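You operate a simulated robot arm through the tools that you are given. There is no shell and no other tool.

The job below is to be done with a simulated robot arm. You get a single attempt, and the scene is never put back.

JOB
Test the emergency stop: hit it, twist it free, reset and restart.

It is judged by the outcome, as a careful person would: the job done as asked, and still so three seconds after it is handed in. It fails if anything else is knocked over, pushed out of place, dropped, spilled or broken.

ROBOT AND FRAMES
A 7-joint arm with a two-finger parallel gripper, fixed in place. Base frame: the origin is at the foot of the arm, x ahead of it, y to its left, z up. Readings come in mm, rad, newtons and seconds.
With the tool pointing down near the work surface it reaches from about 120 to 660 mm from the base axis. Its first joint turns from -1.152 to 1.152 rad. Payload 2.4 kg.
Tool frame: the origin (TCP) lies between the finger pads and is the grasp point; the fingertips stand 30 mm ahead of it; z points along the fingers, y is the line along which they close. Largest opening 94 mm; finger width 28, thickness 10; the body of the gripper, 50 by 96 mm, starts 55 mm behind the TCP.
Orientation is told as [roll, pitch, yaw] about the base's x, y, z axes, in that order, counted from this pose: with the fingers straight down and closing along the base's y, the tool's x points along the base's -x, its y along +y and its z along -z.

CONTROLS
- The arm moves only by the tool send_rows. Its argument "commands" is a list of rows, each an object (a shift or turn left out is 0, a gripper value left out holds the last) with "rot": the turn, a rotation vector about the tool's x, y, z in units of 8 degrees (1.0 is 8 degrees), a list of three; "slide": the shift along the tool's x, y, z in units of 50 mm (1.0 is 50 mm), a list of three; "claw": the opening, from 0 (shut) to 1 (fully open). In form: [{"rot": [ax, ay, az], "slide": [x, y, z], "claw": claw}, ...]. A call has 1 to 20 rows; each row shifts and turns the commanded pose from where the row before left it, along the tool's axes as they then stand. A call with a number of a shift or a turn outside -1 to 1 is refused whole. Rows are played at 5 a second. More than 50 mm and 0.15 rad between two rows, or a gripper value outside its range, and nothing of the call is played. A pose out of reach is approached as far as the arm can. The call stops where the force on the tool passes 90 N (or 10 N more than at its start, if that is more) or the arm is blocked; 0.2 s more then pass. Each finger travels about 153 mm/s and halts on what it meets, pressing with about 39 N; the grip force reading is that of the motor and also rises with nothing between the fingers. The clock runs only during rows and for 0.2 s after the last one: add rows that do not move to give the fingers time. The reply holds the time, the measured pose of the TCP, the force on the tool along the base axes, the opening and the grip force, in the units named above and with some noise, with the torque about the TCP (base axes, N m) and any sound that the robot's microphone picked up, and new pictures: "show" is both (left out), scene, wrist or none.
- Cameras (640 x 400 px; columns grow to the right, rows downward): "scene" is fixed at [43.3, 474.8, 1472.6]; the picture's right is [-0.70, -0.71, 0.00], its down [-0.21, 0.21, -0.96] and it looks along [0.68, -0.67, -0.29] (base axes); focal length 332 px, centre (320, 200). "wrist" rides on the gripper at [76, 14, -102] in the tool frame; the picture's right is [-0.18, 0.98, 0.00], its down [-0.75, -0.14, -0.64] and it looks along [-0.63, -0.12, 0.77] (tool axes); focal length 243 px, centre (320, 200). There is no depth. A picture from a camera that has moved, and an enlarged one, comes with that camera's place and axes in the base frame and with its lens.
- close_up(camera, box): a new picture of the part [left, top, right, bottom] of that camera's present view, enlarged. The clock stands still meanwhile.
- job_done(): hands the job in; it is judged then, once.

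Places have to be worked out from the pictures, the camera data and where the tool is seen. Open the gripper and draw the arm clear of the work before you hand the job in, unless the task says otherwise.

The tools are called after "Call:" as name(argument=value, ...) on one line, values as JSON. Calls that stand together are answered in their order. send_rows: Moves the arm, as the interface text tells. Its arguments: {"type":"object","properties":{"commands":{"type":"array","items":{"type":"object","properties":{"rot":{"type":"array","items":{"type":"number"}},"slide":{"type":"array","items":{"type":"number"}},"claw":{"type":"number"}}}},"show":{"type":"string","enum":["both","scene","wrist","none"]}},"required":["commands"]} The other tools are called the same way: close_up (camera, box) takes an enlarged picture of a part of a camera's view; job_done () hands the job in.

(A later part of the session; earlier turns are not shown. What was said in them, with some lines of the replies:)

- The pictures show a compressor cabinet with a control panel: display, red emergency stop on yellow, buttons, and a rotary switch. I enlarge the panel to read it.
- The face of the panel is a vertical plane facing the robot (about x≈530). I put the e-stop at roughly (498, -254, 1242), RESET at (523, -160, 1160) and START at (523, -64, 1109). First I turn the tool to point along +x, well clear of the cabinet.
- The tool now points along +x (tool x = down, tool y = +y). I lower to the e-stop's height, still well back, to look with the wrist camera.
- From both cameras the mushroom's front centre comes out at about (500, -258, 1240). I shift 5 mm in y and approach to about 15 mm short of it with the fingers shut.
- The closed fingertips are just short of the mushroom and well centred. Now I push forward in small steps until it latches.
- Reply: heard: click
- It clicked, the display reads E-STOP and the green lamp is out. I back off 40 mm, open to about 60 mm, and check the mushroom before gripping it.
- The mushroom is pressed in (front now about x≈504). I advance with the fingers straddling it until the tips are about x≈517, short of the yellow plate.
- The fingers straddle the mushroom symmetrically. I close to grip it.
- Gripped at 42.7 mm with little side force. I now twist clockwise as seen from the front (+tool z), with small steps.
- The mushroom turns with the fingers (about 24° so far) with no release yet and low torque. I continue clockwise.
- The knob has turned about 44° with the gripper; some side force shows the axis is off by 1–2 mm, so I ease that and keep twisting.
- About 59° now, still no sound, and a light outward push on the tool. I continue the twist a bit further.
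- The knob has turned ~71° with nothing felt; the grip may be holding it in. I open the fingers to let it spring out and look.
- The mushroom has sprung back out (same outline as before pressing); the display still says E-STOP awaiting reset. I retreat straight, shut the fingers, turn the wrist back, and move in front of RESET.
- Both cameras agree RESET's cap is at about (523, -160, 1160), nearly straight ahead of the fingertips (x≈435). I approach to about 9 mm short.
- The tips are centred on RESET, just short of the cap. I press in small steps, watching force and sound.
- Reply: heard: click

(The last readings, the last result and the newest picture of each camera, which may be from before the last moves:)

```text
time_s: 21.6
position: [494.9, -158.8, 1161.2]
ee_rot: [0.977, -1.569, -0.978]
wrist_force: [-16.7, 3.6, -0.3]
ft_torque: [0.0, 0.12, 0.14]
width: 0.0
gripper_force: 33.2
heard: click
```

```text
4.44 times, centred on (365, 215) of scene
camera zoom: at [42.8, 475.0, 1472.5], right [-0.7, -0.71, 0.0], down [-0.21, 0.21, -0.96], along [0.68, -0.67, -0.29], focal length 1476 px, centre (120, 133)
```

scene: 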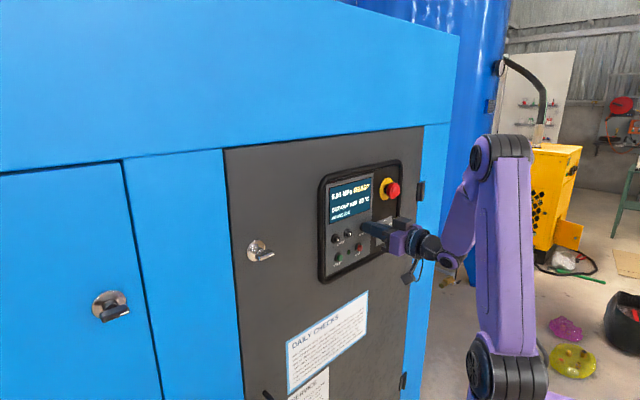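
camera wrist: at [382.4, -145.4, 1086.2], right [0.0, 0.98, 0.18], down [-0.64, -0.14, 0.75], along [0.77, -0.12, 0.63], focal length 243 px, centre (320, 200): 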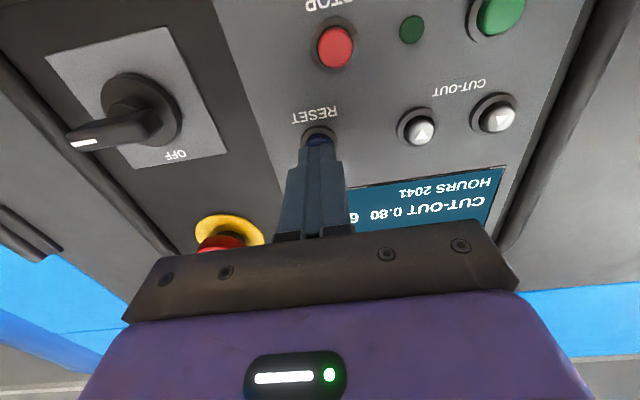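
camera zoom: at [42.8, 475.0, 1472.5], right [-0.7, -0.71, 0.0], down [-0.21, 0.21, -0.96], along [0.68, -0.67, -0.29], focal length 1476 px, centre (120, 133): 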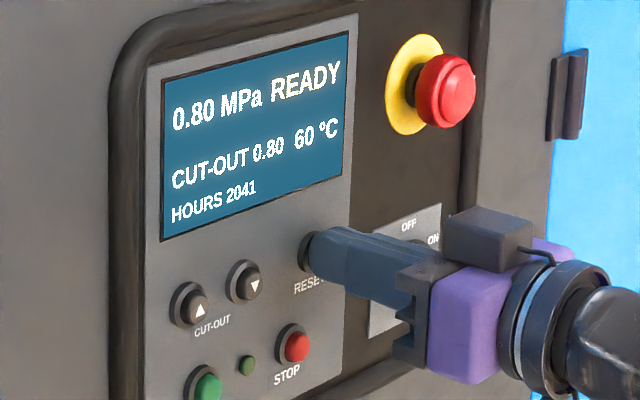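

RESET clicked and the display reads READY. I back off 80 mm and move across to face START.

Call:
send_rows(commands=[{"slide": [0, 0, -0.6]}, {"slide": [0, 0, -1]}, {"slide": [0.35, 0.63, 0]}, {"slide": [0.35, 0.63, 0]}, {"slide": [0.34, 0.64, 0]}, {}])

Call:
close_up(camera="wrist", box=[220, 50, 460, 200])

Call:
close_up(camera="scene", box=[325, 220, 405, 270])

```text
time_s: 23.0
position: [415.0, -64.4, 1109.6]
ee_rot: [-1.657, -1.57, 1.654]
wrist_force: [-0.3, 0.3, -0.5]
ft_torque: [0.0, 0.03, 0.02]
width: 0.0
gripper_force: 32.8
camera wrist: at [311.5, -50.9, 1035.2], right [0.0, 0.98, 0.18], down [-0.64, -0.14, 0.75], along [0.77, -0.12, 0.63], focal length 243 px, centre (320, 200)
```

scene: 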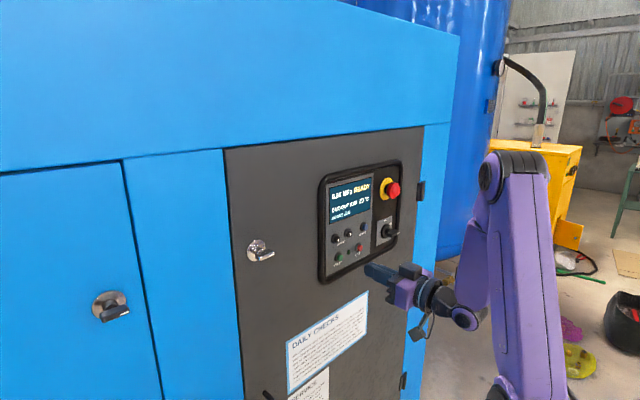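
wrist: 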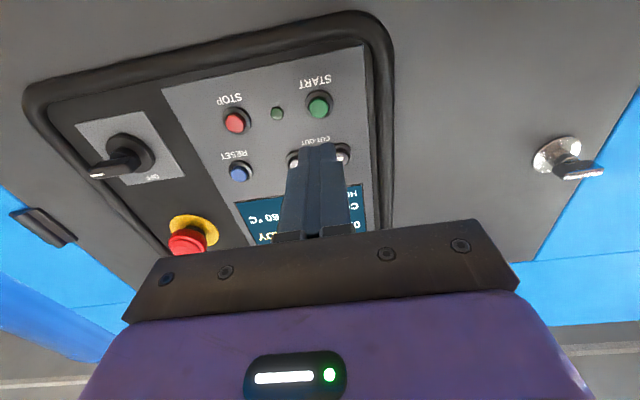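

```text
2.67 times, centred on (340, 125) of wrist
camera zoom: at [311.5, -50.9, 1035.2], right [0.0, 0.98, 0.18], down [-0.64, -0.14, 0.75], along [0.77, -0.12, 0.63], focal length 647 px, centre (267, 400)
```

zoom: 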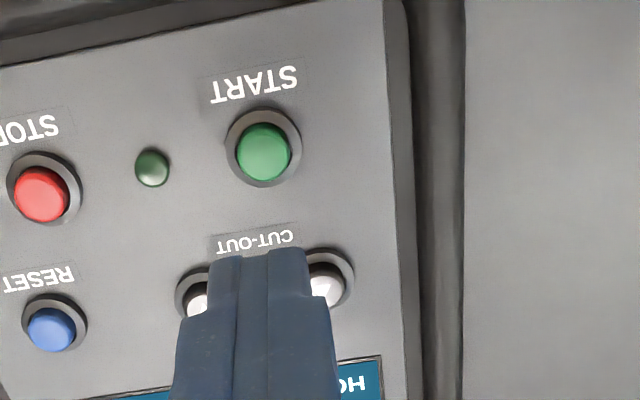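

```text
8.00 times, centred on (365, 245) of scene
camera zoom: at [43.3, 474.8, 1472.6], right [-0.7, -0.71, 0.0], down [-0.21, 0.21, -0.96], along [0.68, -0.67, -0.29], focal length 2657 px, centre (-40, -160)
```

zoom: 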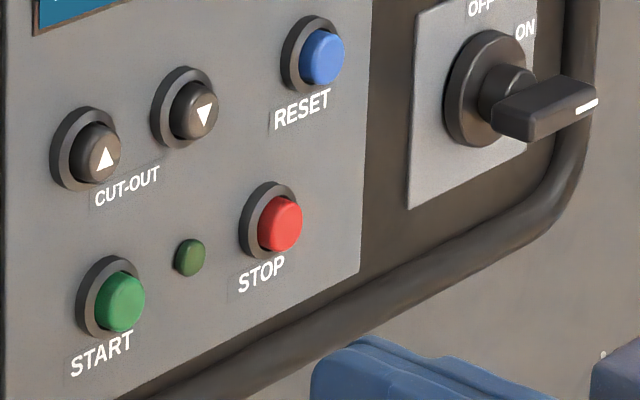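

START is at about (523, -66, 1107). I shift slightly and approach to within about 8 mm.

Call:
send_rows(commands=[{"slide": [0.05, -0.03, 0.7]}, {"slide": [0, 0, 0.5]}, {"slide": [0, 0, 0.2]}, {}])

Call:
close_up(camera="wrist", box=[220, 50, 460, 200])

Call:
close_up(camera="scene", box=[325, 220, 405, 270])

```text
time_s: 24.0
position: [485.5, -65.7, 1108.1]
ee_rot: [0.873, -1.57, -0.875]
wrist_force: [0.7, -1.0, 0.0]
ft_torque: [-0.01, 0.0, 0.02]
width: 0.3
gripper_force: 33.1
camera wrist: at [381.7, -51.9, 1032.1], right [0.0, 0.98, 0.18], down [-0.64, -0.14, 0.75], along [0.77, -0.12, 0.63], focal length 243 px, centre (320, 200)
```

scene: 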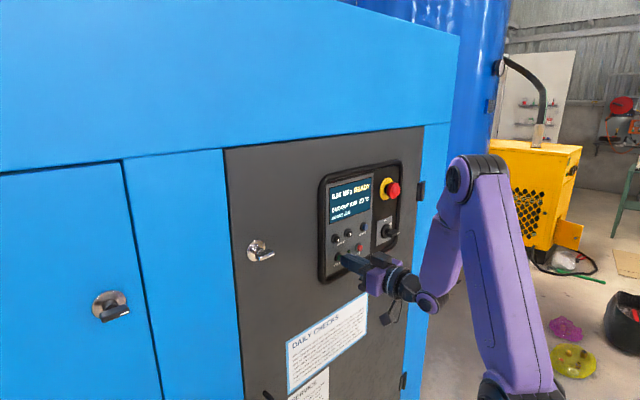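
wrist: 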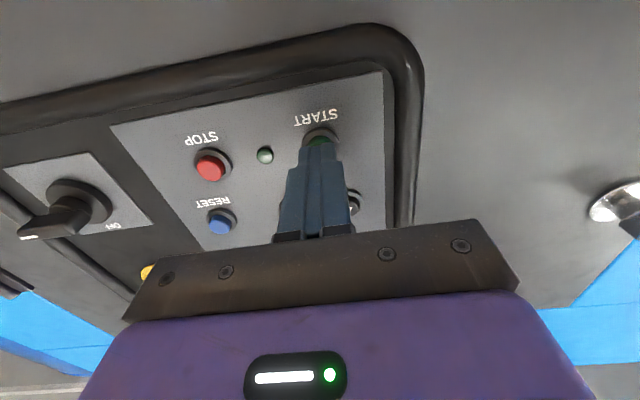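

```text
2.67 times, centred on (340, 125) of wrist
camera zoom: at [381.7, -51.9, 1032.1], right [0.0, 0.98, 0.18], down [-0.64, -0.14, 0.75], along [0.77, -0.12, 0.63], focal length 647 px, centre (267, 400)
```

zoom: 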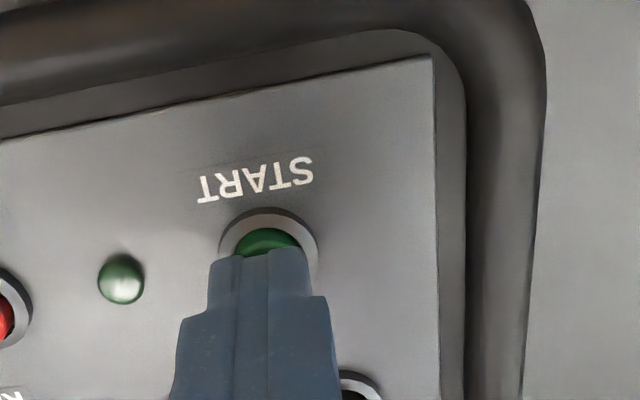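

```text
8.00 times, centred on (365, 245) of scene
camera zoom: at [43.4, 474.8, 1472.6], right [-0.7, -0.71, 0.0], down [-0.21, 0.21, -0.96], along [0.68, -0.67, -0.29], focal length 2657 px, centre (-40, -160)
```

zoom: 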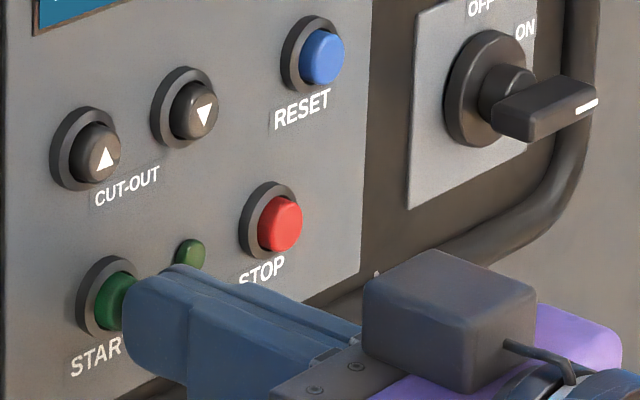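

The tips are centred on START. I press it with the same small steps that worked for RESET.

Call:
send_rows(commands=[{"slide": [0, 0, 0.1]}, {"slide": [0, 0, 0.06]}, {"slide": [0, 0, 0.04]}, {}], show="scene")

Call:
close_up(camera="scene", box=[325, 170, 405, 260])

```text
time_s: 25.0
position: [493.8, -65.4, 1107.5]
ee_rot: [1.01, -1.571, -1.012]
wrist_force: [-13.1, 0.5, 1.7]
ft_torque: [-0.09, 0.01, 0.01]
width: 0.0
gripper_force: 32.7
heard: click
```

scene: 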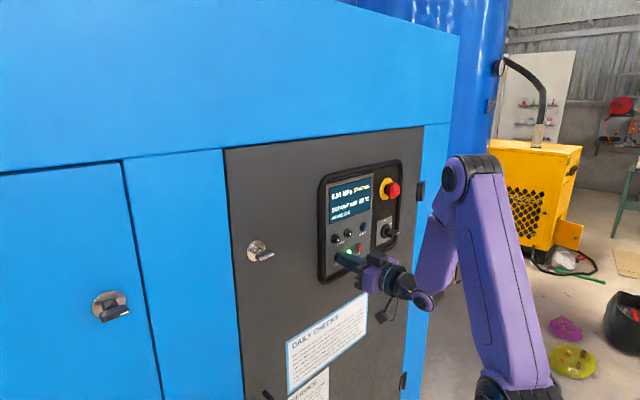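

```text
4.44 times, centred on (365, 215) of scene
camera zoom: at [42.9, 474.8, 1472.6], right [-0.7, -0.71, 0.0], down [-0.21, 0.21, -0.96], along [0.68, -0.67, -0.29], focal length 1476 px, centre (120, 133)
```

zoom: 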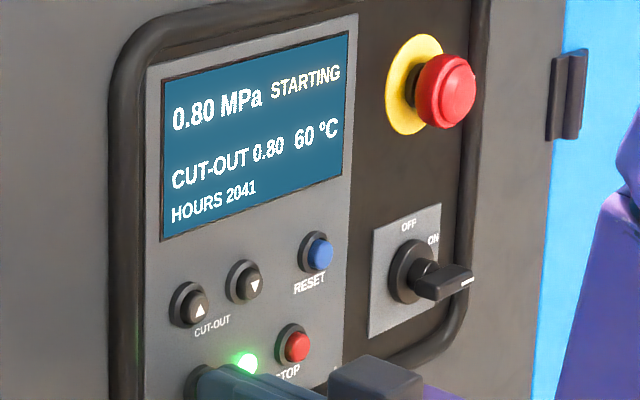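

START clicked: the display says STARTING and the green lamp is lit. I withdraw well clear, open the gripper, and wait to see the machine settle into running.

Call:
send_rows(commands=[{"slide": [0, 0, -0.6]}, {"slide": [0, 0, -1]}, {"slide": [0, 0, -1]}, {"slide": [0, 0, -1], "claw": 1}, {}, {}, {}, {}, {}, {}, {}, {}, {}, {}, {}, {}, {}, {}, {}, {}])

Call:
close_up(camera="scene", box=[310, 150, 430, 290])

```text
time_s: 29.2
position: [344.5, -72.2, 1108.9]
ee_rot: [0.873, -1.569, -0.872]
wrist_force: [0.6, 0.7, 1.0]
ft_torque: [-0.05, -0.01, 0.01]
width: 94.0
gripper_force: 0.1
out of reach, approached as far as the arm can: row 4
camera wrist: at [241.4, -59.4, 1034.4], right [0.0, 0.98, 0.19], down [-0.64, -0.14, 0.75], along [0.77, -0.12, 0.63], focal length 243 px, centre (320, 200)
```

scene: 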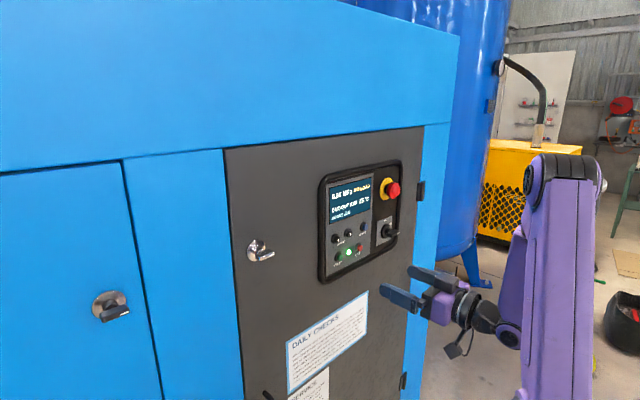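
wrist: 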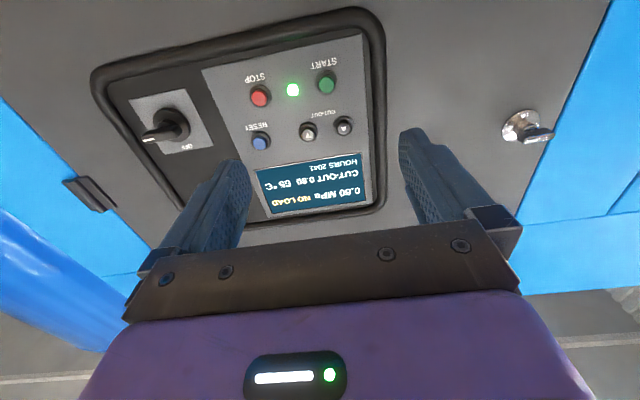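

```text
2.86 times, centred on (370, 220) of scene
camera zoom: at [43.3, 474.8, 1472.6], right [-0.7, -0.71, 0.0], down [-0.21, 0.21, -0.96], along [0.68, -0.67, -0.29], focal length 949 px, centre (177, 143)
```

zoom: 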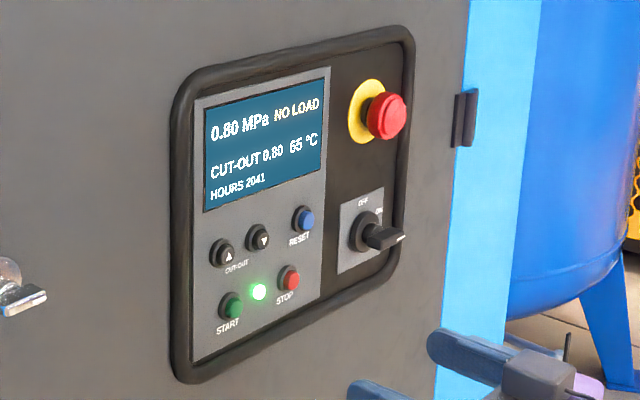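

The machine is running again. The display shows NO LOAD with the cut-out unchanged at 0.80, the green lamp is lit, the e-stop is out and the switch is still ON. The gripper is open and clear of the panel, so I hand the job in.

Call:
job_done()

```text
The job is handed in.
```

The emergency stop test is done and the compressor is running again. I have handed the job in.

- **Hit:** pressing the mushroom gave a click, the display changed to E-STOP and the green lamp went out.
- **Twist free:** I turned it about 71° clockwise. It sprang back out when I opened the gripper.
- **Reset:** pressing RESET gave a click and the display changed to READY.
- **Restart:** pressing START gave a click, the display showed STARTING and the green lamp came on.

About four seconds later the display showed NO LOAD at 0.80 MPa, as it did before the test. The cut-out was still 0.80 and the rotary switch was still ON. Nothing else was touched. The gripper is open and the arm is back from the panel.
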